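You operate a simulated robot arm through the tools that you are given. There is no shell and no other tool.

You are at the controls of a simulated robot arm. One attempt, no reset.

TASK
Clamp the yellow-ended reel in the red clamp, the green-ended in the blue.
Fine: brake on, counter to nought.

Only the result counts: the job must be done as asked and must still hold three seconds after the hand-in. Knocking over, shifting, dropping, spilling or breaking anything else fails it.

THE ROBOT
A 6-joint arm with a two-finger parallel gripper, fixed in place. Base frame: the origin is at the foot of the arm, x ahead of it, y to its left, z up; the work surface is at about z = 0.812. Units: m, rad, N and s.
Its first joint turns from -2.897 to 2.897 rad. Payload 3.43 kg.
Tool frame: the origin (TCP) lies between the finger pads and is the grasp point; the fingertips stand 0.034 m ahead of it; z points along the fingers, y is the line along which they close. Largest opening 0.128 m; finger width 0.024, thickness 0.012; the body of the gripper, 0.048 by 0.13 m, starts 0.096 m behind the TCP.
Orientation is that of the tool frame in the base frame, as [roll, pitch, yaw] about the fixed x, y, z axes, in that order (R = Rz(yaw) Ry(pitch) Rx(roll)). With the fingers straight down and closing along the base's y, the tool's x points along the base's -x, its y along +y and its z along -z.

THE INTERFACE
- The arm moves only by the tool step_arm. Its argument "series" is one flat list of numbers, 7 for each row, row after row: the opening in per cent of the stroke, from 0 (shut) to 100 (fully open), then the shift along the tool's x, y, z in m, then the turn, a rotation vector about the tool's x, y, z in rad. In form: [claw, tx, ty, tz, rx, ry, rz, claw, tx, ty, tz, rx, ry, rz, ...]. A call has 1 to 20 rows; each row shifts and turns the commanded pose from where the row before left it, along the tool's axes as they then stand. A row lasts 0.2 s, in which the tool goes at most 0.05 m and 0.15 rad; a call with a longer step from one row to the next is refused whole, and so is a gripper value outside its range. Where a pose cannot be reached the arm comes as near as it can. A force on the tool above 90 N (or 10 N above the force at the start of the call, whichever is more), or a blocked arm, ends the call early, and 0.2 s more pass. The fingers move at their own pace (about 0.153 m/s each) and stop on an object; they squeeze with about 22 N. The grip force told is the motor's: it shows also when the fingers shut on nothing. Time passes only in rows, and 0.2 s behind the last, so rows that do not move let the fingers close. The reply holds the time, the measured pose of the TCP, the force on the tool along the base axes, the opening and the grip force, in the units named above and with some noise, with the torque about the TCP (base axes, N m) and any sound that the robot's microphone picked up, and new pictures: "show" is both (left out), scene, wrist or none.
- Cameras (640 x 400 px; columns grow to the right, rows downward): "scene" is fixed at [0.2201, 0.6505, 1.6048]; the picture's right is [-0.73, -0.68, 0.00], its down [-0.53, 0.56, -0.64] and it looks along [0.44, -0.47, -0.77] (base axes); focal length 309 px, centre (320, 200). "wrist" rides on the gripper at [0.076, -0.011, -0.16] in the tool frame; the picture's right is [0.15, 0.99, 0.00], its down [-0.88, 0.13, -0.46] and it looks along [-0.45, 0.07, 0.89] (tool axes); focal length 234 px, centre (320, 200). There is no depth. A picture from a camera that has moved, and an enlarged one, comes with that camera's place and axes in the base frame and with its lens.
- zoom(camera, box): a new picture of the part [left, top, right, bottom] of that camera's present view, enlarged. It takes no simulated time.
- close_job(): hands the job in; it is judged then, once.

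Nothing tells you positions but the pictures and the camera data. Unless the task says otherwise, let go and move clear before handing in.

The tools are called after "Call:" as name(argument=value, ...) on one line, values as JSON. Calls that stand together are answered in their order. step_arm: Moves the arm, as the interface text tells. Its arguments: {"type":"object","properties":{"series":{"type":"array"},"show":{"type":"string","enum":["both","scene","wrist","none"]}},"required":["series"]} The other tools are called the same way: zoom (camera, box) takes an enlarged picture of a part of a camera's view; close_job () hands the job in.

At the start:

```text
time_s: 0.0
ee_pos: [0.6241, 0.1621, 1.1672]
tcp_rot: [3.141, 0.0, 3.141]
force: [0.5, 0.1, 0.3]
torque: [-0.02, 0.01, 0.01]
gripper_width: 0.128
finger_force: 0.0
```

scene: 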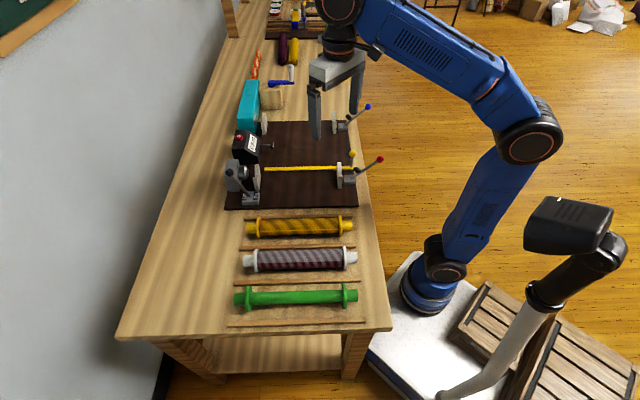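
wrist: 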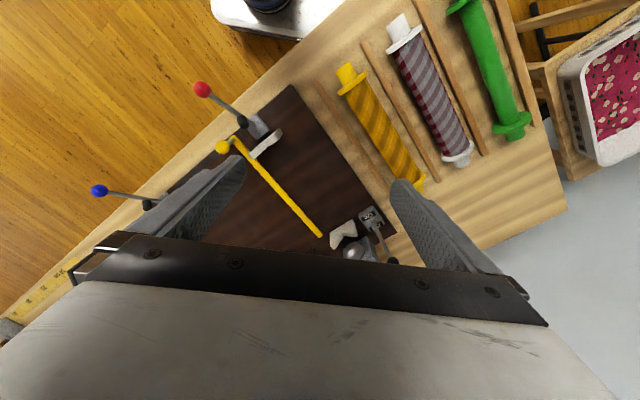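

I see a bench with a dark board that carries two clamps (red-knobbed and blue-knobbed levers), and three reels: yellow-ended, white-ended and green-ended. I'll look closer before moving anything.

Call:
zoom(camera="scene", box=[220, 70, 400, 220])

Call:
zoom(camera="scene", box=[220, 200, 400, 340])

Call:
zoom(camera="wrist", box=[80, 60, 400, 280])

Call:
zoom(camera="wrist", box=[320, 0, 560, 200])

```text
2.67 times, centred on (310, 145) of scene
camera zoom: at [0.2201, 0.6505, 1.6048], right [-0.73, -0.68, 0.0], down [-0.53, 0.56, -0.64], along [0.44, -0.47, -0.77], focal length 823 px, centre (347, 347)
```

zoom: 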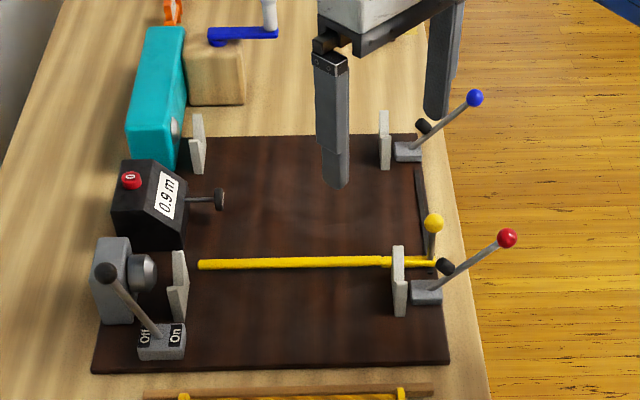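

```text
2.86 times, centred on (310, 270) of scene
camera zoom: at [0.2201, 0.6505, 1.6048], right [-0.73, -0.68, 0.0], down [-0.53, 0.56, -0.64], along [0.44, -0.47, -0.77], focal length 882 px, centre (349, 0)
```

zoom: 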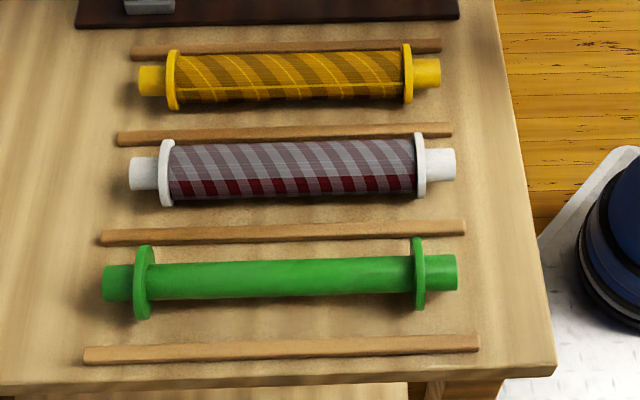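

```text
1.82 times, centred on (240, 170) of wrist
camera zoom: at [0.5476, 0.1513, 1.3287], right [-0.15, 0.99, 0.0], down [0.88, 0.13, 0.46], along [0.45, 0.07, -0.89], focal length 426 px, centre (466, 254)
```

zoom: 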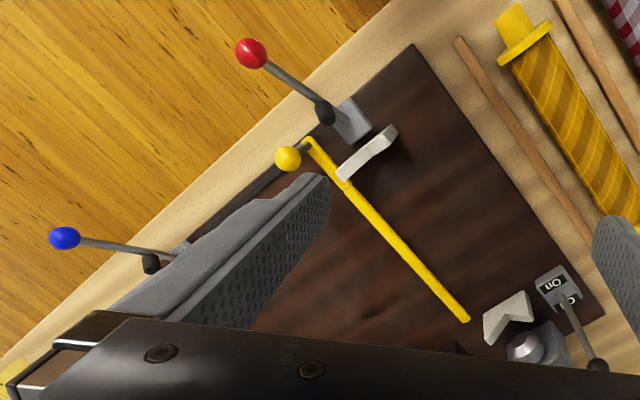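

```text
2.00 times, centred on (440, 100) of wrist
camera zoom: at [0.5476, 0.1513, 1.3287], right [-0.15, 0.99, 0.0], down [0.88, 0.13, 0.46], along [0.45, 0.07, -0.89], focal length 468 px, centre (80, 400)
```

zoom: 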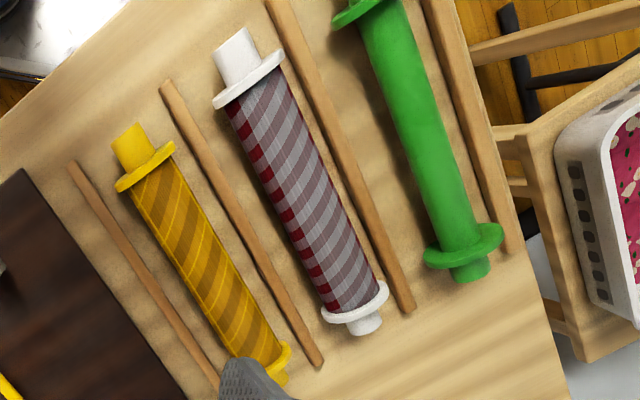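

The table is turned 45° to the base. The red station's V-blocks are near (a≈0.40), the blue ones further off, and the brake and counter are on the wall side. I'll turn the tool to line up with the table and move over the red clamp for a close look.

Call:
step_arm(series=[100, 0, 0, 0, 0, 0, -0.131, 100, 0, 0, 0, 0, 0, -0.131, 100, 0, 0, 0, 0, 0, -0.131, 100, 0, 0, 0, 0, 0, -0.131, 100, 0, 0, 0, 0, 0, -0.131, 100, 0, 0, 0, 0, 0, -0.1304, 100, 0.015, -0.035, 0, 0, 0, 0, 100, 0.015, -0.035, 0, 0, 0, 0], show="both")

```text
time_s: 1.8
ee_pos: [0.6523, 0.0904, 1.1658]
tcp_rot: [3.14, 0.0, -2.352]
force: [0.2, -0.1, 0.7]
torque: [0.0, 0.02, 0.02]
gripper_width: 0.1281
finger_force: 0.0
camera wrist: at [0.6062, 0.0293, 1.327], right [-0.8, 0.59, 0.0], down [0.53, 0.72, 0.46], along [0.27, 0.37, -0.89], focal length 234 px, centre (320, 200)
```

scene: 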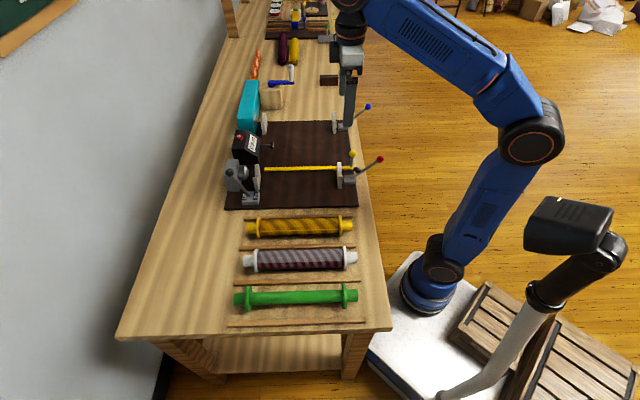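
wrist: 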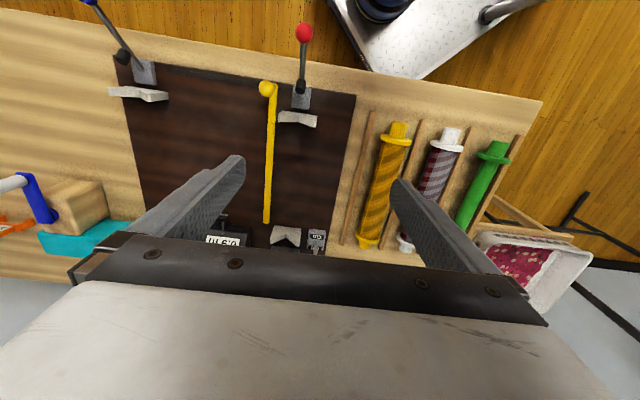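

The wrist view now looks straight down at the board, with both clamp levers, the yellow rod, the brake label and the counter visible. I'll zoom in on these mechanisms.

Call:
zoom(camera="wrist", box=[60, 0, 220, 120])

Call:
zoom(camera="wrist", box=[230, 0, 390, 130])

Call:
zoom(camera="wrist", box=[200, 170, 360, 270])

Call:
zoom(camera="scene", box=[320, 90, 400, 200])

Call:
zoom(camera="scene", box=[220, 70, 300, 210])

```text
3.33 times, centred on (140, 60) of wrist
camera zoom: at [0.6062, 0.0293, 1.327], right [-0.8, 0.59, 0.0], down [0.53, 0.72, 0.46], along [0.27, 0.37, -0.89], focal length 781 px, centre (920, 667)
```

zoom: 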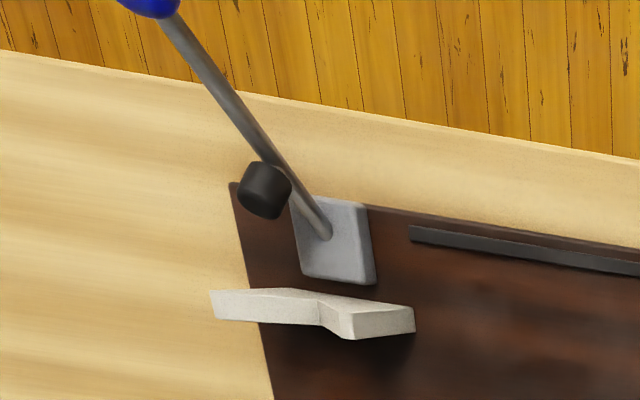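

```text
3.08 times, centred on (310, 65) of wrist
camera zoom: at [0.6062, 0.0293, 1.327], right [-0.8, 0.59, 0.0], down [0.53, 0.72, 0.46], along [0.27, 0.37, -0.89], focal length 720 px, centre (351, 615)
```

zoom: 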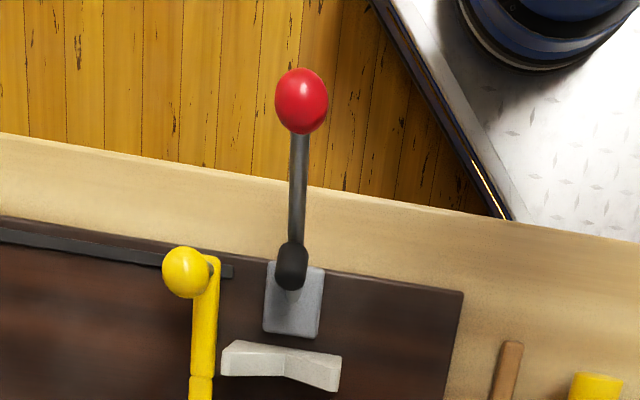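

```text
4.00 times, centred on (280, 220) of wrist
camera zoom: at [0.6062, 0.0293, 1.327], right [-0.8, 0.59, 0.0], down [0.53, 0.72, 0.46], along [0.27, 0.37, -0.89], focal length 937 px, centre (480, 120)
```

zoom: 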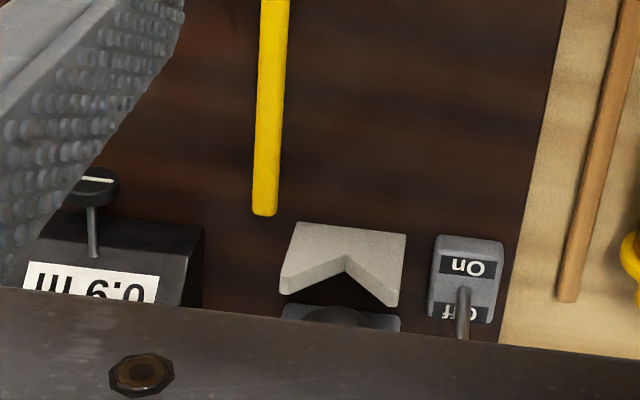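

```text
3.64 times, centred on (360, 145) of scene
camera zoom: at [0.2201, 0.6505, 1.6048], right [-0.73, -0.68, 0.0], down [-0.53, 0.56, -0.64], along [0.44, -0.47, -0.77], focal length 1122 px, centre (174, 400)
```

zoom: 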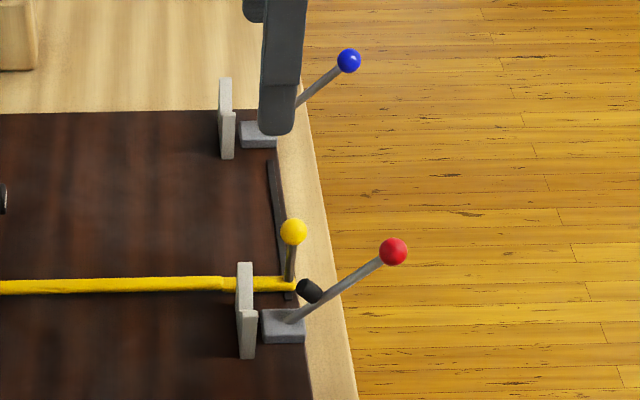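

```text
2.86 times, centred on (260, 140) of scene
camera zoom: at [0.2201, 0.6505, 1.6048], right [-0.73, -0.68, 0.0], down [-0.53, 0.56, -0.64], along [0.44, -0.47, -0.77], focal length 882 px, centre (491, 371)
```

zoom: 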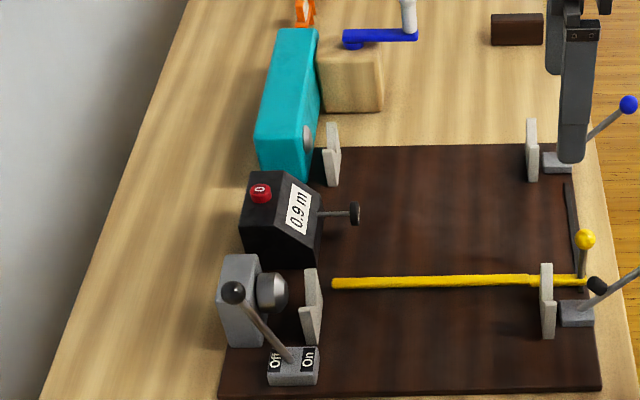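

Both stations look alike. There is a V-block at each end, with the pair at a≈0.437 (red) and a≈0.728 (blue) along the table. On the robot side is a lever with a rubber tip, currently leaning back (open). The brake lever leans to Off, and the counter reads 0.9 m with a red "0" button. Next I'll go above the yellow reel for a close look.

Call:
step_arm(series=[100, -0.0217, 0.029, 0.0275, 0, 0, 0, 100, -0.0217, 0.029, 0.0275, 0, 0, 0, 100, -0.0217, 0.029, 0.0275, 0, 0, 0, 100, -0.0217, 0.029, 0.0275, 0, 0, 0, 100, -0.0217, 0.029, 0.0275, 0, 0, 0, 100, -0.0217, 0.029, 0.0275, 0, 0, 0], show="both")

```text
time_s: 3.2
ee_pos: [0.6209, 0.3083, 1.001]
tcp_rot: [-3.14, 0.001, -2.356]
force: [-0.2, -0.7, 0.4]
torque: [0.07, -0.06, 0.01]
gripper_width: 0.128
finger_force: 0.0
camera wrist: at [0.5738, 0.2448, 1.1617], right [-0.8, 0.6, 0.0], down [0.53, 0.71, 0.46], along [0.27, 0.37, -0.89], focal length 234 px, centre (320, 200)
```

scene: 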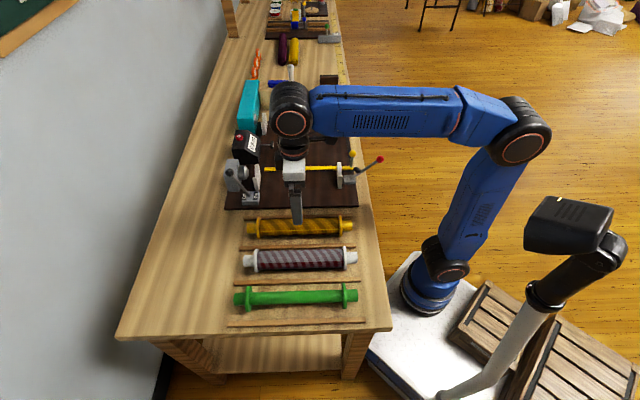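
wrist: 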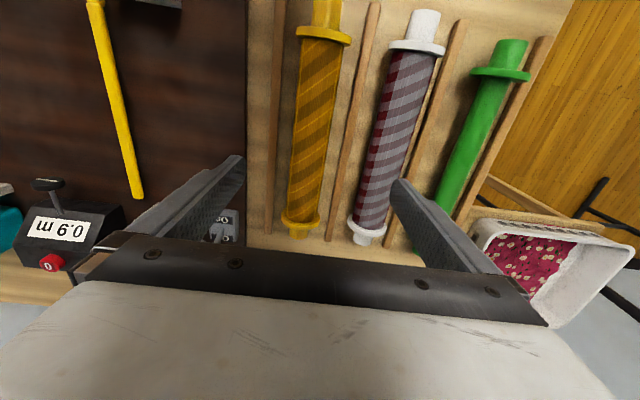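

Call:
zoom(camera="wrist", box=[250, 0, 410, 100])

Call:
zoom(camera="wrist", box=[240, 150, 400, 250])

Call:
zoom(camera="scene", box=[230, 200, 370, 280])

Call:
zoom(camera="wrist", box=[400, 20, 560, 120])

```text
4.00 times, centred on (330, 50) of wrist
camera zoom: at [0.5738, 0.2448, 1.1617], right [-0.8, 0.6, 0.0], down [0.53, 0.71, 0.46], along [0.27, 0.37, -0.89], focal length 937 px, centre (280, 800)
```

zoom: 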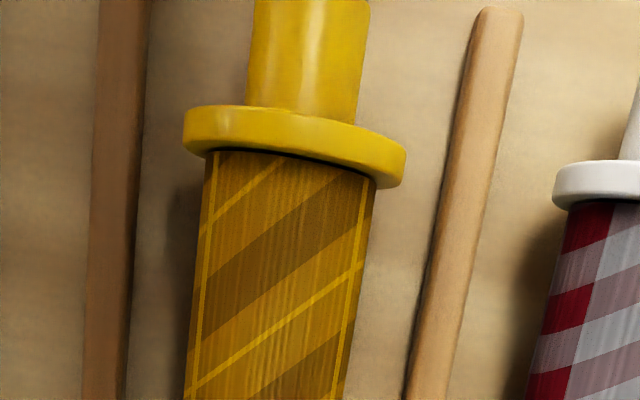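

```text
4.00 times, centred on (320, 200) of wrist
camera zoom: at [0.5738, 0.2448, 1.1617], right [-0.8, 0.6, 0.0], down [0.53, 0.71, 0.46], along [0.27, 0.37, -0.89], focal length 937 px, centre (320, 200)
```

zoom: 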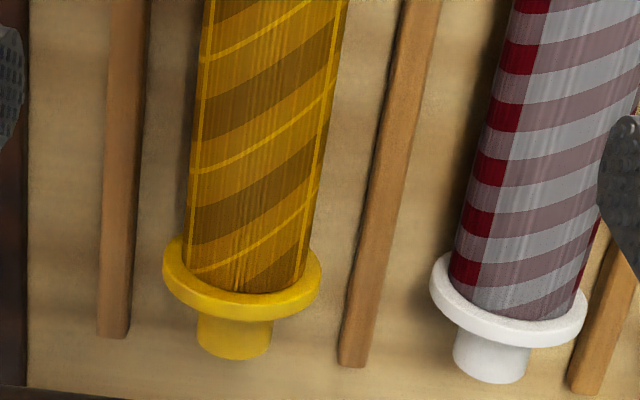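

```text
4.57 times, centred on (300, 240) of scene
camera zoom: at [0.2201, 0.6505, 1.6048], right [-0.73, -0.68, 0.0], down [-0.53, 0.56, -0.64], along [0.44, -0.47, -0.77], focal length 1411 px, centre (411, 17)
```

zoom: 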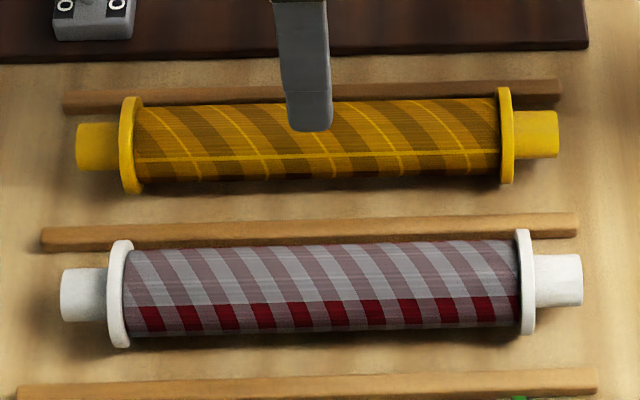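

```text
4.00 times, centred on (480, 70) of wrist
camera zoom: at [0.5738, 0.2448, 1.1617], right [-0.8, 0.6, 0.0], down [0.53, 0.71, 0.46], along [0.27, 0.37, -0.89], focal length 937 px, centre (-320, 720)
```

zoom: 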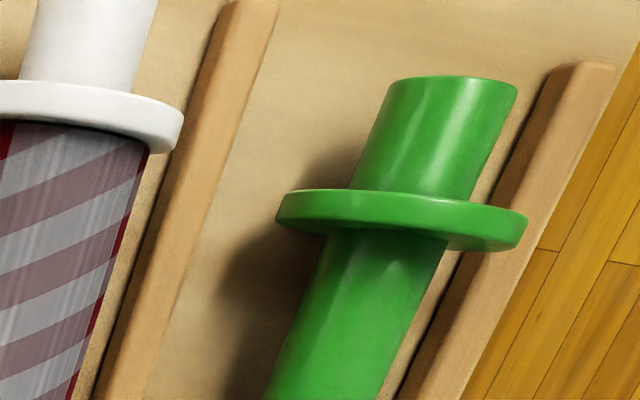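

The yellow reel's axis is at a≈0.234, with its centre at b≈0.657 and height about 0.843. Its flange radius is ~31 mm and the wound body radius ~24 mm. I'll line up over it, narrow the fingers to fit between the wooden strips, and come down partway to check.

Call:
step_arm(series=[47, 0, -0.0133, 0, 0, 0, 0, 47, 0, 0, 0.035, 0, 0, 0, 47, 0, 0, 0.035, 0, 0, 0], show="both")

```text
time_s: 4.0
ee_pos: [0.6309, 0.2999, 0.9327]
tcp_rot: [-3.141, 0.0, -2.356]
force: [0.9, -0.8, 0.5]
torque: [0.0, -0.03, -0.03]
gripper_width: 0.0602
finger_force: 0.0
camera wrist: at [0.5849, 0.2379, 1.0937], right [-0.8, 0.6, 0.0], down [0.53, 0.71, 0.46], along [0.27, 0.37, -0.89], focal length 234 px, centre (320, 200)
```

scene: 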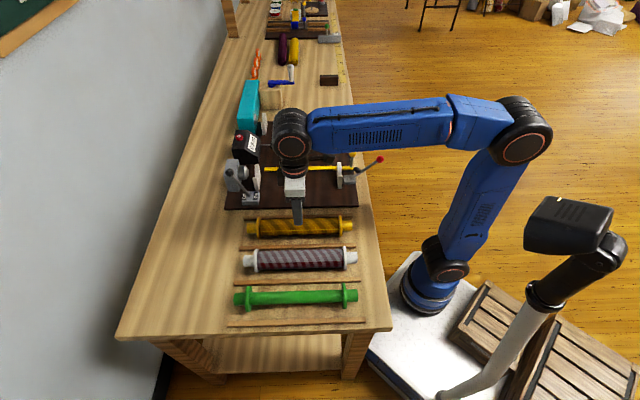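
wrist: 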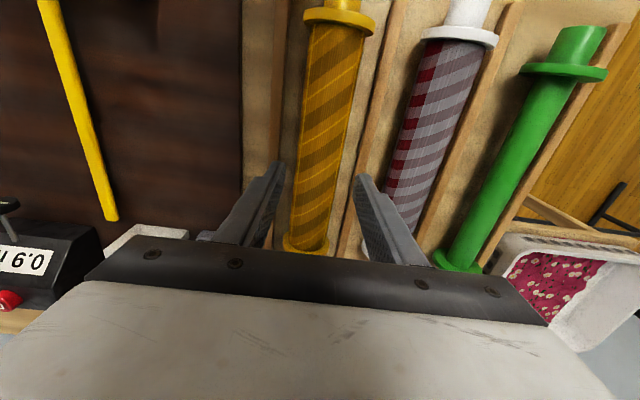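

The fingers straddle the reel evenly. I'll go down and grip it.

Call:
step_arm(series=[47, 0, 0, 0.035, 0, 0, 0, 47, 0, 0, 0.03, 0, 0, 0, 47, 0, 0, 0.0135, 0, 0, 0], show="wrist")

```text
time_s: 4.8
ee_pos: [0.6304, 0.2989, 0.8533]
tcp_rot: [3.141, -0.002, -2.356]
force: [0.2, -0.4, 0.4]
torque: [0.02, 0.01, -0.02]
gripper_width: 0.0601
finger_force: 0.0
camera wrist: at [0.5845, 0.2371, 1.0147], right [-0.8, 0.6, 0.0], down [0.53, 0.71, 0.46], along [0.27, 0.37, -0.89], focal length 234 px, centre (320, 200)
```

wrist: 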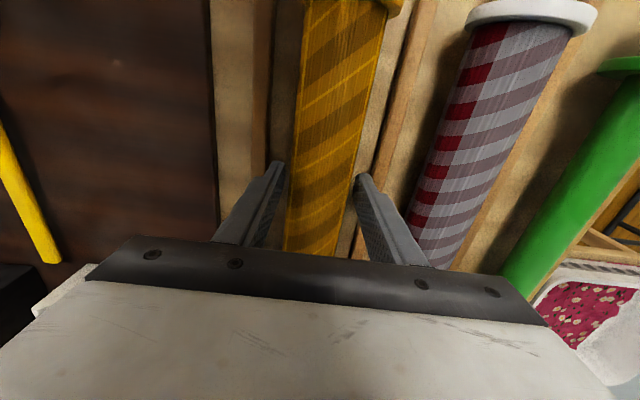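

Call:
step_arm(series=[20, 0, 0, 0, 0, 0, 0, 20, 0, 0, 0, 0, 0, 0, 20, 0, 0, 0, 0, 0, 0], show="wrist")

```text
time_s: 5.6
ee_pos: [0.6307, 0.2992, 0.8542]
tcp_rot: [3.14, 0.002, -2.354]
force: [-0.2, 0.4, -0.1]
torque: [0.09, -0.02, 0.02]
gripper_width: 0.0497
finger_force: 22.5
camera wrist: at [0.5845, 0.2372, 1.0147], right [-0.8, 0.6, 0.0], down [0.53, 0.72, 0.46], along [0.27, 0.37, -0.89], focal length 234 px, centre (320, 200)
```

wrist: 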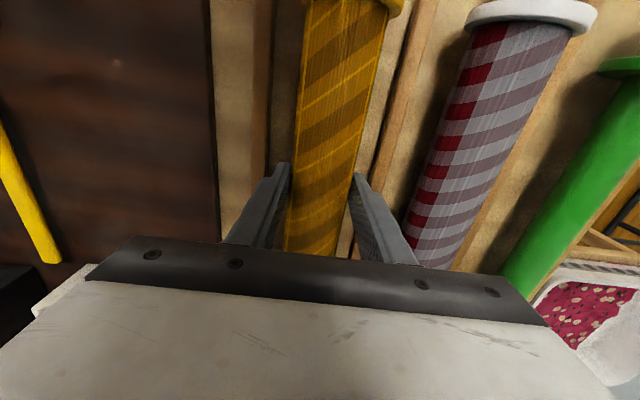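

The reel is gripped (50 mm across). I'll lift it high, then look at the V-blocks for accurate placement.

Call:
step_arm(series=[20, 0, 0, -0.02, 0, 0, 0, 20, 0, 0, -0.04, 0, 0, 0, 20, 0, 0, -0.045, 0, 0, 0, 20, 0, 0, -0.045, 0, 0, 0, 20, 0, 0, -0.045, 0, 0, 0, 20, 0, 0, -0.045, 0, 0, 0, 20, 0, 0, -0.045, 0, 0, 0], show="both")

```text
time_s: 7.2
ee_pos: [0.6322, 0.2968, 1.1388]
tcp_rot: [3.141, 0.0, -2.355]
force: [-0.6, 0.0, -2.4]
torque: [0.02, 0.04, 0.01]
gripper_width: 0.0499
finger_force: 21.8
camera wrist: at [0.5849, 0.2349, 1.3], right [-0.8, 0.6, 0.0], down [0.53, 0.71, 0.46], along [0.27, 0.37, -0.89], focal length 234 px, centre (320, 200)
```

scene: 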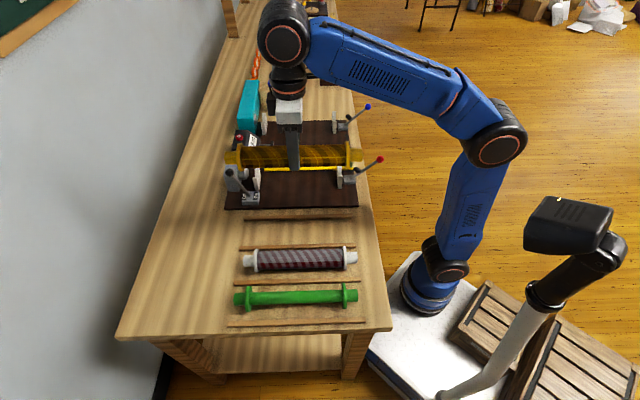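
wrist: 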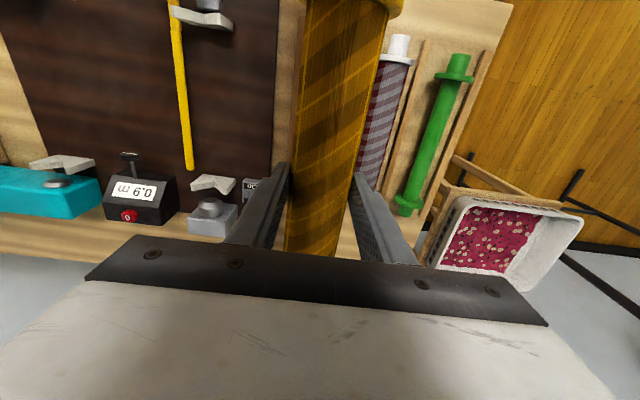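

Call:
zoom(camera="wrist", box=[170, 160, 260, 240])

Call:
zoom(camera="wrist", box=[160, 0, 250, 60])

Call:
zoom(camera="wrist", box=[0, 130, 180, 240])

Call:
zoom(camera="scene", box=[215, 140, 295, 215])

```text
5.00 times, centred on (215, 200) of wrist
camera zoom: at [0.5849, 0.2349, 1.3], right [-0.8, 0.6, 0.0], down [0.53, 0.71, 0.46], along [0.27, 0.37, -0.89], focal length 1171 px, centre (845, 200)
```

zoom: 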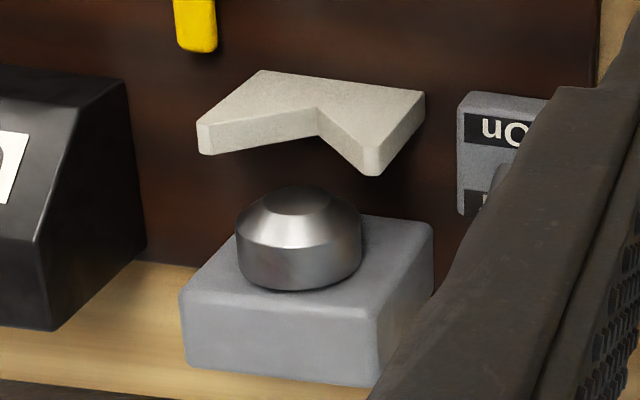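

```text
6.67 times, centred on (205, 30) of wrist
camera zoom: at [0.5849, 0.2349, 1.3], right [-0.8, 0.6, 0.0], down [0.53, 0.71, 0.46], along [0.27, 0.37, -0.89], focal length 1561 px, centre (1087, 1333)
```

zoom: 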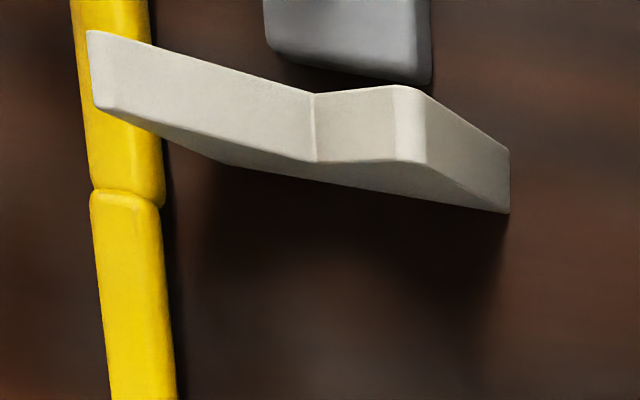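

```text
3.56 times, centred on (90, 185) of wrist
camera zoom: at [0.5849, 0.2349, 1.3], right [-0.8, 0.6, 0.0], down [0.53, 0.71, 0.46], along [0.27, 0.37, -0.89], focal length 833 px, centre (1138, 253)
```

zoom: 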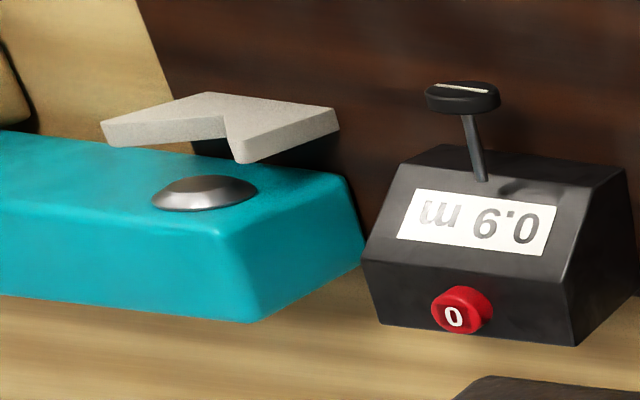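

```text
5.33 times, centred on (255, 178) of scene
camera zoom: at [0.2201, 0.6505, 1.6048], right [-0.73, -0.68, 0.0], down [-0.53, 0.56, -0.64], along [0.44, -0.47, -0.77], focal length 1646 px, centre (667, 320)
```

zoom: 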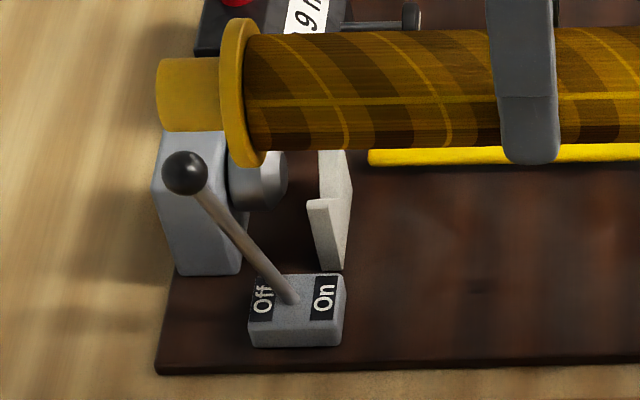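

Wall V-block: b 0.793–0.806. Tail V-block: b 0.517–0.530. The notch bottom is at about z 0.856 and a≈0.438, with a drive cone at b≈0.826. I'll carry the yellow reel over the red station and check alignment before lowering.

Call:
step_arm(series=[20, -0.001, -0.04, 0, 0, 0, 0, 20, -0.001, -0.04, 0, 0, 0, 0, 20, -0.001, -0.04, 0, 0, 0, 0, 20, -0.001, -0.04, 0, 0, 0, 0, 20, -0.001, -0.0408, 0, 0, 0, 0, 20, 0, 0, 0.045, 0, 0, 0, 20, 0, 0, 0.045, 0, 0, 0, 20, 0, 0, 0.045, 0, 0, 0, 20, 0, 0, 0.04, 0, 0, 0], show="both")

```text
time_s: 9.2
ee_pos: [0.7749, 0.1596, 0.963]
tcp_rot: [3.14, 0.0, -2.356]
force: [-0.3, -0.1, -1.8]
torque: [0.0, -0.01, -0.01]
gripper_width: 0.0498
finger_force: 22.5
camera wrist: at [0.7279, 0.0978, 1.1243], right [-0.8, 0.6, 0.0], down [0.53, 0.71, 0.46], along [0.27, 0.37, -0.89], focal length 234 px, centre (320, 200)
```

scene: 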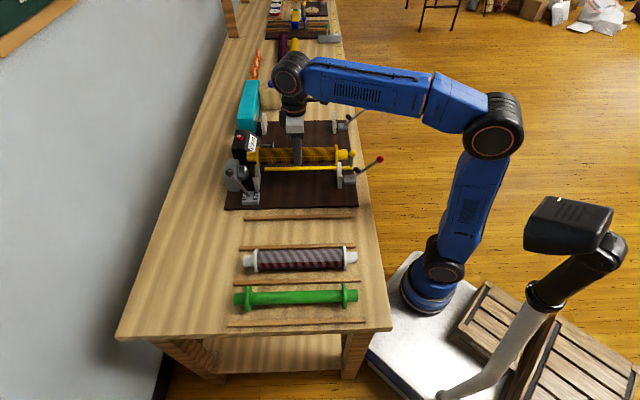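
wrist: 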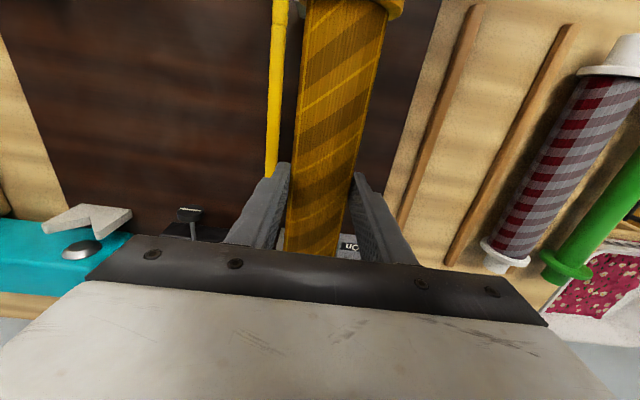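

Call:
zoom(camera="scene", box=[220, 130, 380, 215])

Call:
zoom(camera="scene", box=[320, 130, 390, 200])

Call:
zoom(camera="scene", box=[225, 135, 295, 205])

```text
4.00 times, centred on (300, 172) of scene
camera zoom: at [0.2201, 0.6505, 1.6048], right [-0.73, -0.68, 0.0], down [-0.53, 0.56, -0.64], along [0.44, -0.47, -0.77], focal length 1235 px, centre (400, 310)
```

zoom: 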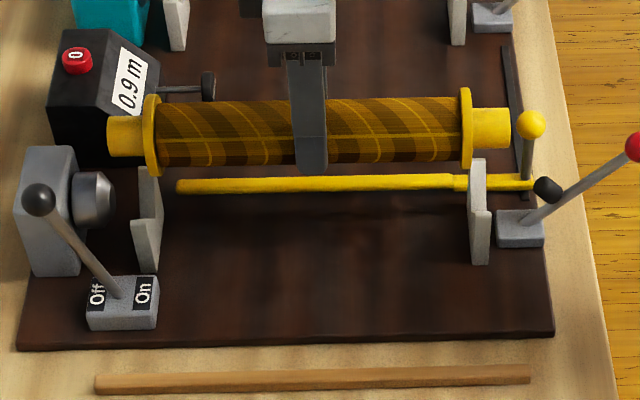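

```text
5.71 times, centred on (355, 165) of scene
camera zoom: at [0.2201, 0.6505, 1.6048], right [-0.73, -0.68, 0.0], down [-0.53, 0.56, -0.64], along [0.44, -0.47, -0.77], focal length 1764 px, centre (120, 400)
```

zoom: 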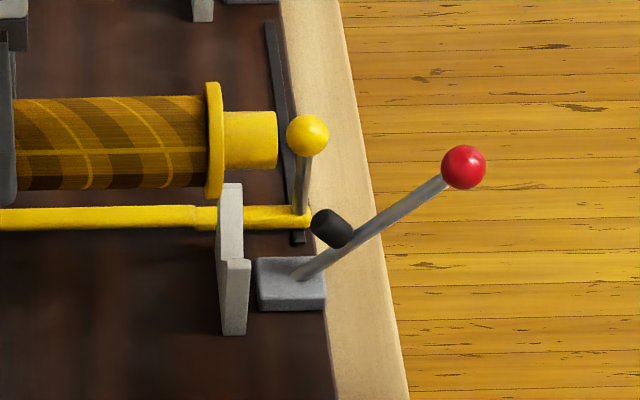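

```text
5.71 times, centred on (260, 170) of scene
camera zoom: at [0.2201, 0.6505, 1.6048], right [-0.73, -0.68, 0.0], down [-0.53, 0.56, -0.64], along [0.44, -0.47, -0.77], focal length 1764 px, centre (663, 371)
```

zoom: 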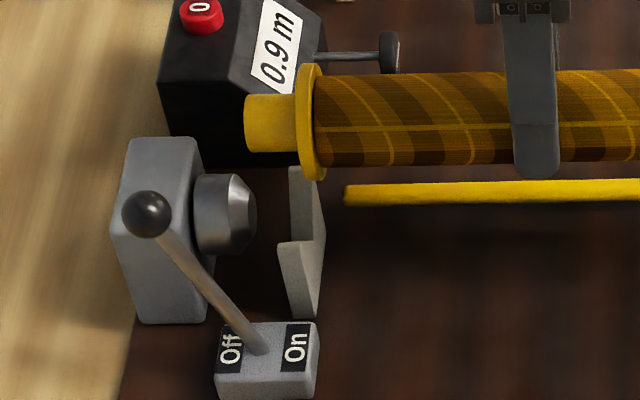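

The reel is well centred between the V-blocks. I'll lower it most of the way, to just above the expected seating height.

Call:
step_arm(series=[20, -0.0015, -0.0025, 0.03, 0, 0, 0, 20, 0, 0, 0.025, 0, 0, 0, 20, 0, 0, 0.01, 0, 0, 0, 20, 0, 0, 0.004, 0, 0, 0], show="both")

Call:
zoom(camera="scene", box=[220, 130, 380, 215])

```text
time_s: 10.2
ee_pos: [0.778, 0.1584, 0.8935]
tcp_rot: [3.142, 0.0, -2.357]
force: [-1.3, 0.2, -1.9]
torque: [-0.01, 0.0, 0.01]
gripper_width: 0.0499
finger_force: 21.6
camera wrist: at [0.7317, 0.0965, 1.0557], right [-0.8, 0.6, 0.0], down [0.53, 0.71, 0.46], along [0.27, 0.37, -0.89], focal length 234 px, centre (320, 200)
```

scene: 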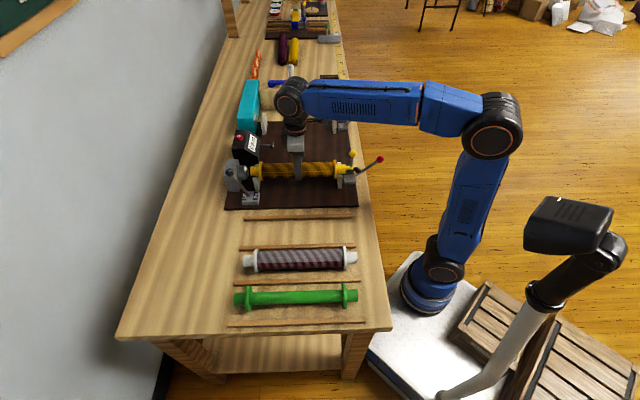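
wrist: 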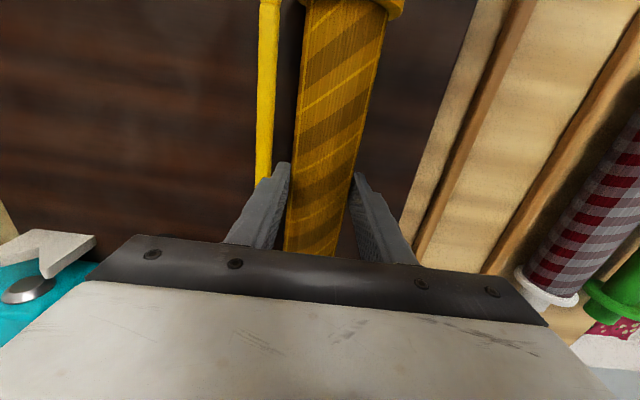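

```text
4.00 times, centred on (300, 172) of scene
camera zoom: at [0.2201, 0.6505, 1.6048], right [-0.73, -0.68, 0.0], down [-0.53, 0.56, -0.64], along [0.44, -0.47, -0.77], focal length 1235 px, centre (400, 310)
```

zoom: 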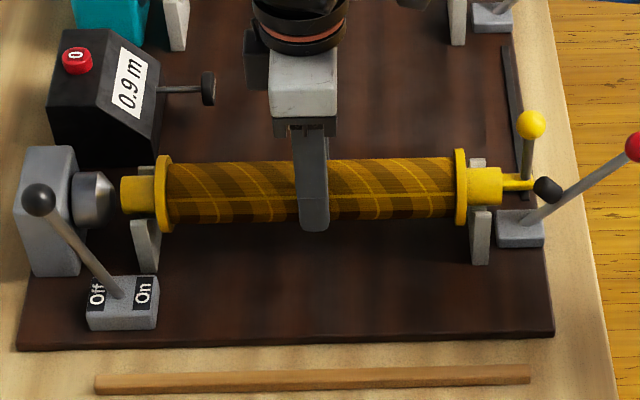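

Call:
step_arm(series=[20, 0, 0, 0.003, 0, 0, 0], show="none")

Call:
step_arm(series=[20, 0, 0, 0.003, 0, 0, 0], show="none")

```text
time_s: 10.6
ee_pos: [0.7786, 0.1587, 0.891]
tcp_rot: [-3.141, 0.001, -2.356]
force: [1.4, 0.0, -2.9]
torque: [0.05, 0.01, 0.03]
gripper_width: 0.0499
finger_force: 21.6
```

```text
time_s: 11.0
ee_pos: [0.7789, 0.1584, 0.8895]
tcp_rot: [-3.14, -0.001, -2.357]
force: [-0.5, -0.3, -0.9]
torque: [0.0, 0.02, 0.02]
gripper_width: 0.0498
finger_force: 22.3
```

Call:
step_arm(series=[20, 0, 0, 0.003, 0, 0, 0], show="none")

Call:
step_arm(series=[20, 0, 0, 0.002, 0, 0, 0], show="scene")

Call:
zoom(camera="scene", box=[220, 130, 380, 215])

```text
time_s: 11.4
ee_pos: [0.7792, 0.1583, 0.8867]
tcp_rot: [-3.14, 0.002, -2.357]
force: [5.6, -3.8, 11.0]
torque: [-0.13, 0.07, 0.09]
gripper_width: 0.05
finger_force: 22.0
```

```text
time_s: 11.8
ee_pos: [0.7795, 0.1575, 0.8853]
tcp_rot: [-3.14, 0.004, -2.356]
force: [11.4, -7.3, 24.9]
torque: [-0.26, -0.22, -0.03]
gripper_width: 0.0499
finger_force: 22.7
```

scene: 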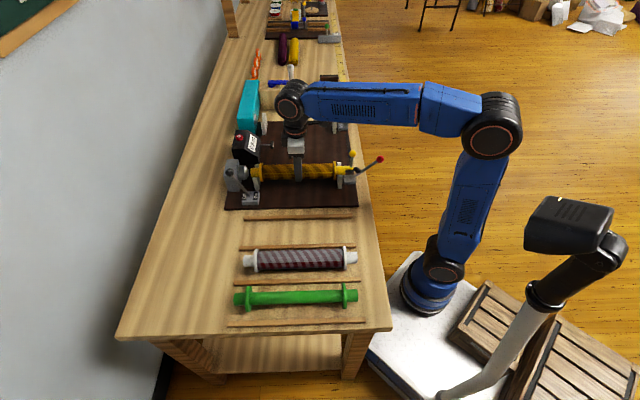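

```text
4.00 times, centred on (300, 172) of scene
camera zoom: at [0.2201, 0.6505, 1.6048], right [-0.73, -0.68, 0.0], down [-0.53, 0.56, -0.64], along [0.44, -0.47, -0.77], focal length 1235 px, centre (400, 310)
```

zoom: 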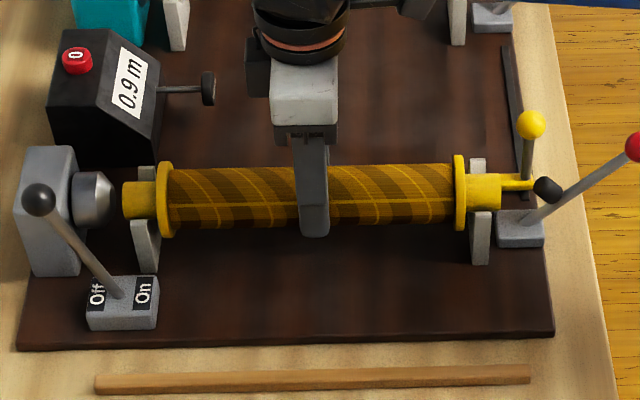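

The reel touches only the near face of the V, since the push is toward +a. I'll raise it slightly, shift a few mm and reseat.

Call:
step_arm(series=[20, 0, 0, -0.004, 0, 0, 0, 20, 0, -0.003, 0, 0, 0, 0, 20, 0, 0, 0.002, 0, 0, 0], show="none")

Call:
step_arm(series=[20, 0, 0, 0.002, 0, 0, 0], show="none")

```text
time_s: 12.6
ee_pos: [0.7808, 0.1581, 0.8859]
tcp_rot: [3.14, 0.001, -2.353]
force: [-3.3, 2.7, 1.2]
torque: [0.03, 0.14, -0.06]
gripper_width: 0.05
finger_force: 21.7
```

```text
time_s: 13.0
ee_pos: [0.7806, 0.1576, 0.8852]
tcp_rot: [-3.142, 0.002, -2.354]
force: [-4.6, 10.0, 16.5]
torque: [0.13, 0.07, -0.09]
gripper_width: 0.0497
finger_force: 21.5
```

It is now centred in the V (the force sits between the two faces). I'll relax, open gently and rise clear.

Call:
step_arm(series=[20, 0, 0.0012, -0.0012, 0, 0, 0, 40, 0, 0, 0, 0, 0, 0, 47, 0, 0, 0, 0, 0, 0, 47, 0, 0, 0, 0, 0, 0], show="both")

Call:
zoom(camera="scene", box=[220, 130, 380, 215])

```text
time_s: 14.0
ee_pos: [0.78, 0.157, 0.885]
tcp_rot: [-3.141, -0.001, -2.357]
force: [-0.3, -0.5, -0.1]
torque: [-0.01, 0.01, -0.06]
gripper_width: 0.0602
finger_force: 0.0
camera wrist: at [0.7342, 0.0954, 1.0463], right [-0.8, 0.6, 0.0], down [0.53, 0.72, 0.46], along [0.27, 0.37, -0.89], focal length 234 px, centre (320, 200)
```

scene: 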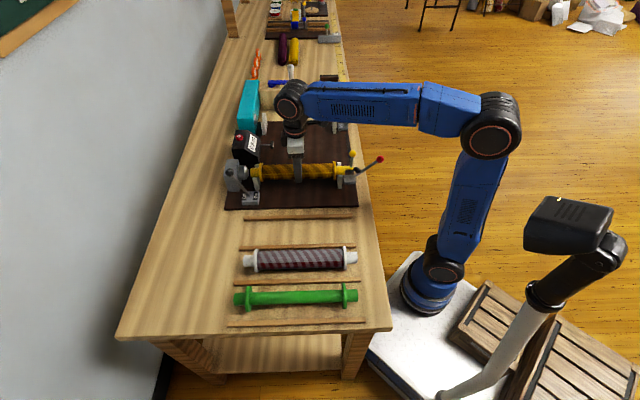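
wrist: 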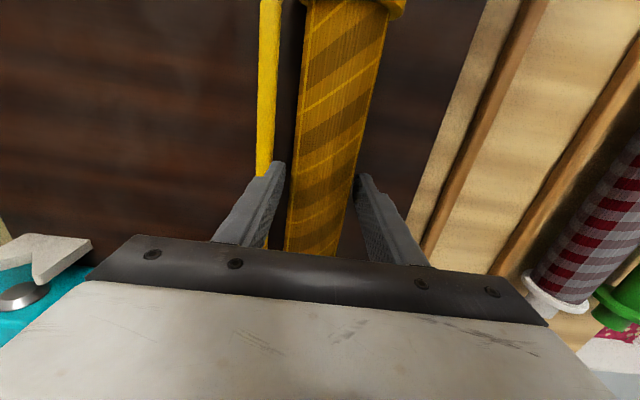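

```text
4.00 times, centred on (300, 172) of scene
camera zoom: at [0.2201, 0.6505, 1.6048], right [-0.73, -0.68, 0.0], down [-0.53, 0.56, -0.64], along [0.44, -0.47, -0.77], focal length 1235 px, centre (400, 310)
```

zoom: 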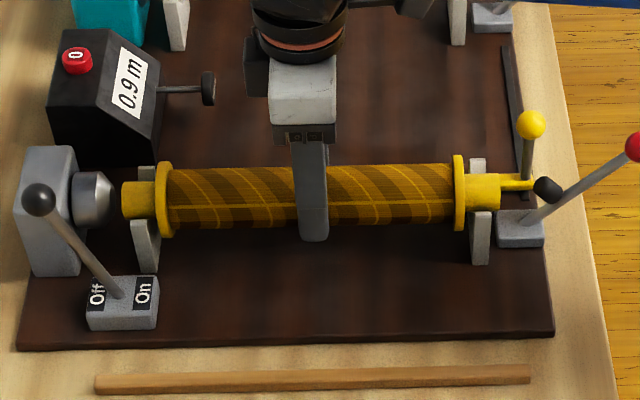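

The yellow reel sits in the red V-blocks. I'll rise and move to the robot side of the red lever with fingers shut, so I can push it over toward the reel.

Call:
step_arm(series=[47, 0, 0, -0.02, 0, 0, 0, 47, 0, 0, -0.04, 0, 0, 0, 47, 0, 0, -0.05, 0, 0, 0, 47, 0, 0, -0.05, 0, 0, 0, 47, 0, 0, -0.05, 0, 0, 0, 0, 0.045, 0, 0, 0, 0, 0, 0, 0.047, 0, 0, 0, 0, 0, 0, 0.047, 0, 0, 0, 0, 0, 0, 0.047, 0, 0, 0, 0, 0, 0, 0.047, 0, 0, 0, 0, 0, 0, 0.047, 0, 0, 0, 0, 0, 0, 0.047, 0, 0, 0, 0, 0], show="both")

Call:
zoom(camera="scene", box=[220, 130, 380, 215])

```text
time_s: 16.6
ee_pos: [0.5491, -0.0738, 1.0969]
tcp_rot: [3.139, -0.002, -2.354]
force: [1.2, 0.2, -0.4]
torque: [-0.03, 0.06, 0.01]
gripper_width: 0.0002
finger_force: 22.2
camera wrist: at [0.5032, -0.1364, 1.2585], right [-0.8, 0.6, 0.0], down [0.53, 0.72, 0.45], along [0.27, 0.37, -0.89], focal length 234 px, centre (320, 200)
```

scene: 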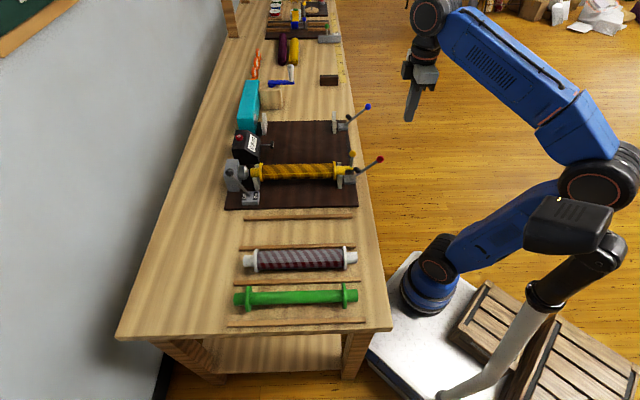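
wrist: 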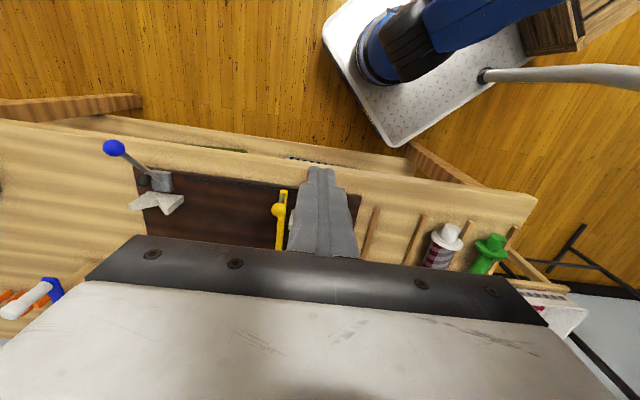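

```text
4.00 times, centred on (300, 172) of scene
camera zoom: at [0.2201, 0.6505, 1.6048], right [-0.73, -0.68, 0.0], down [-0.53, 0.56, -0.64], along [0.44, -0.47, -0.77], focal length 1235 px, centre (400, 310)
```

zoom: 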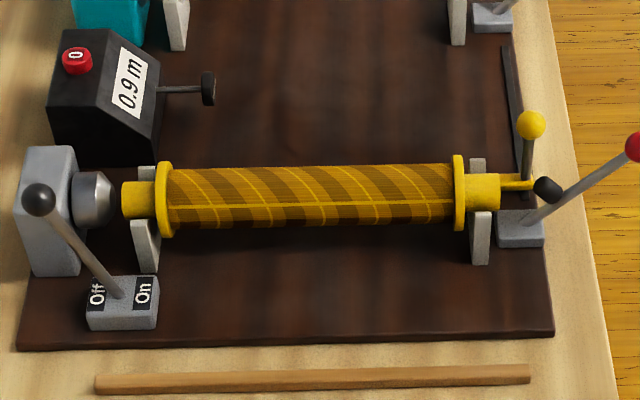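

Call:
zoom(camera="scene", box=[330, 140, 390, 200])

Call:
zoom(camera="wrist", box=[250, 150, 400, 260])

```text
6.67 times, centred on (360, 170) of scene
camera zoom: at [0.2201, 0.6505, 1.6048], right [-0.73, -0.68, 0.0], down [-0.53, 0.56, -0.64], along [0.44, -0.47, -0.77], focal length 2058 px, centre (53, 400)
```

zoom: 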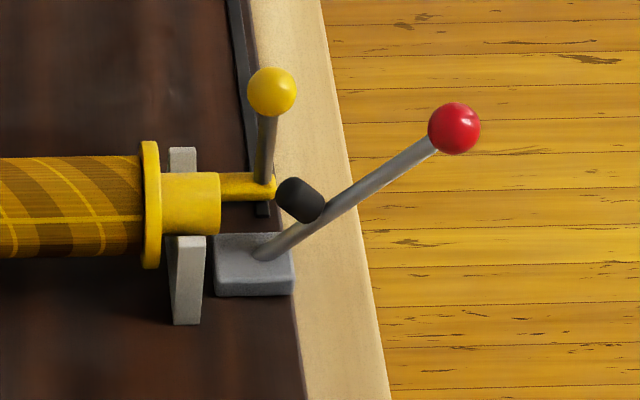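

```text
3.64 times, centred on (325, 205) of wrist
camera zoom: at [0.5032, -0.1364, 1.2585], right [-0.8, 0.6, 0.0], down [0.53, 0.72, 0.45], along [0.27, 0.37, -0.89], focal length 852 px, centre (302, 182)
```

zoom: 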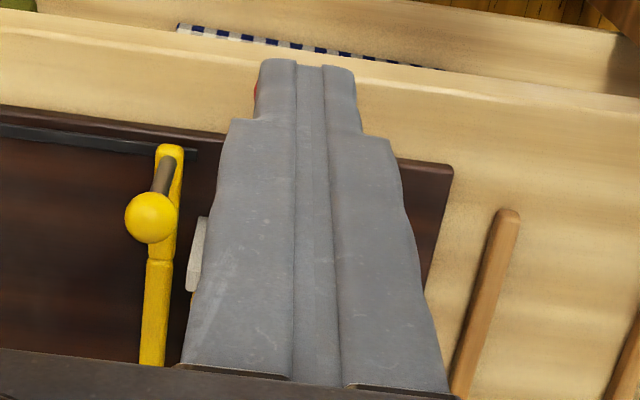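

The lever's rubber pad points square to the handle. Bringing the handle upright should press the pad axially on the reel's stub. I'll drop down behind the red knob.

Call:
step_arm(series=[0, 0, 0, 0.045, 0, 0, 0, 0, 0, 0, 0.045, 0, 0, 0, 0, 0, 0, 0.045, 0, 0, 0, 0, 0, 0, 0.035, 0, 0, 0, 0, -0.01, 0, 0, 0, 0, 0], show="both")

Call:
zoom(camera="scene", box=[330, 120, 410, 200])

```text
time_s: 17.8
ee_pos: [0.5567, -0.0638, 0.9249]
tcp_rot: [3.141, -0.002, -2.356]
force: [0.1, 0.9, 0.4]
torque: [0.0, -0.05, 0.01]
gripper_width: 0.0
finger_force: 22.0
camera wrist: at [0.5094, -0.1269, 1.0874], right [-0.8, 0.6, 0.0], down [0.53, 0.72, 0.46], along [0.27, 0.37, -0.89], focal length 234 px, centre (320, 200)
```

scene: 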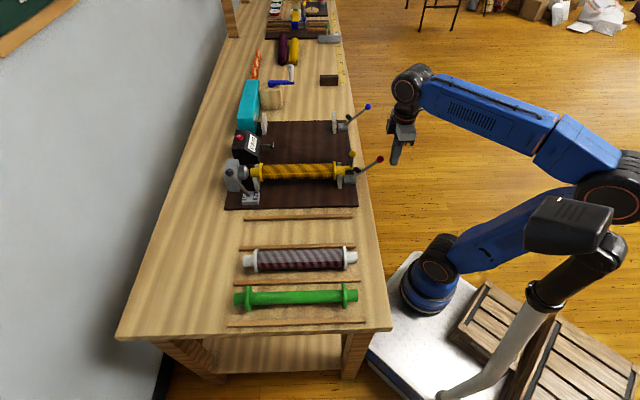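
wrist: 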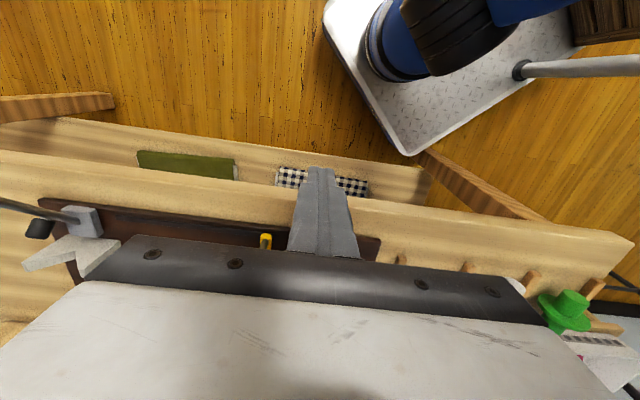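

```text
5.00 times, centred on (370, 160) of scene
camera zoom: at [0.2201, 0.6505, 1.6048], right [-0.73, -0.68, 0.0], down [-0.53, 0.56, -0.64], along [0.44, -0.47, -0.77], focal length 1544 px, centre (70, 400)
```

zoom: 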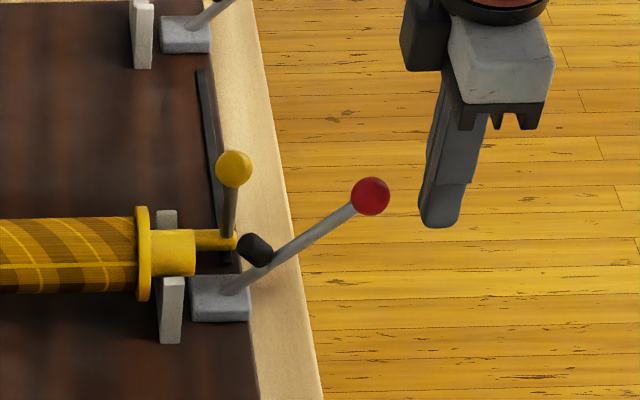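

Call:
step_arm(series=[0, -0.015, 0, 0, 0, 0, 0, 0, -0.015, 0, -0.003, 0, 0, 0, 0, -0.015, 0, -0.004, 0, 0, 0, 0, -0.01, 0, -0.003, 0, 0, 0], show="scene")

Call:
zoom(camera="scene", box=[330, 120, 410, 200])

```text
time_s: 18.8
ee_pos: [0.5957, -0.0278, 0.9356]
tcp_rot: [3.14, 0.001, -2.356]
force: [-0.9, -1.2, -0.7]
torque: [0.0, 0.01, -0.01]
gripper_width: 0.0001
finger_force: 21.5
```

scene: 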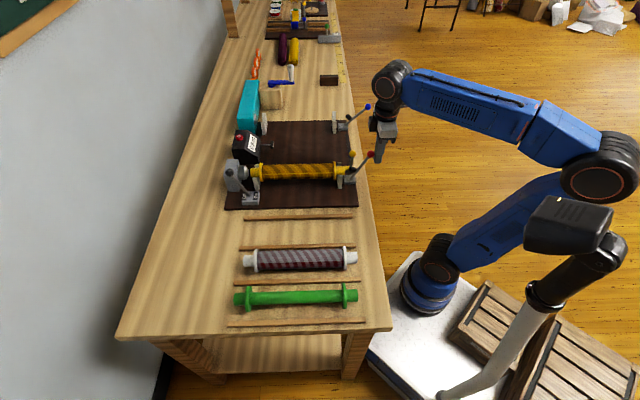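

```text
5.00 times, centred on (370, 160) of scene
camera zoom: at [0.2201, 0.6505, 1.6048], right [-0.73, -0.68, 0.0], down [-0.53, 0.56, -0.64], along [0.44, -0.47, -0.77], focal length 1544 px, centre (70, 400)
```

zoom: 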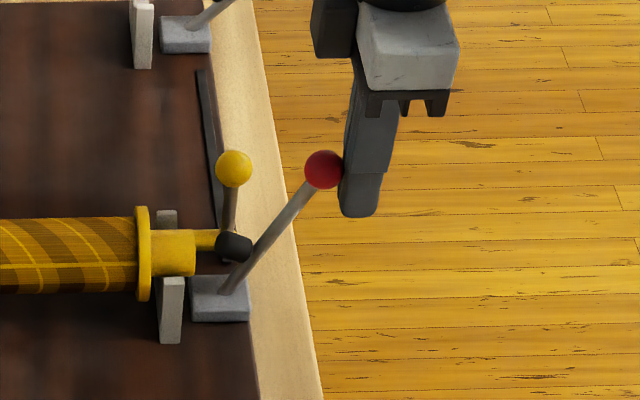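

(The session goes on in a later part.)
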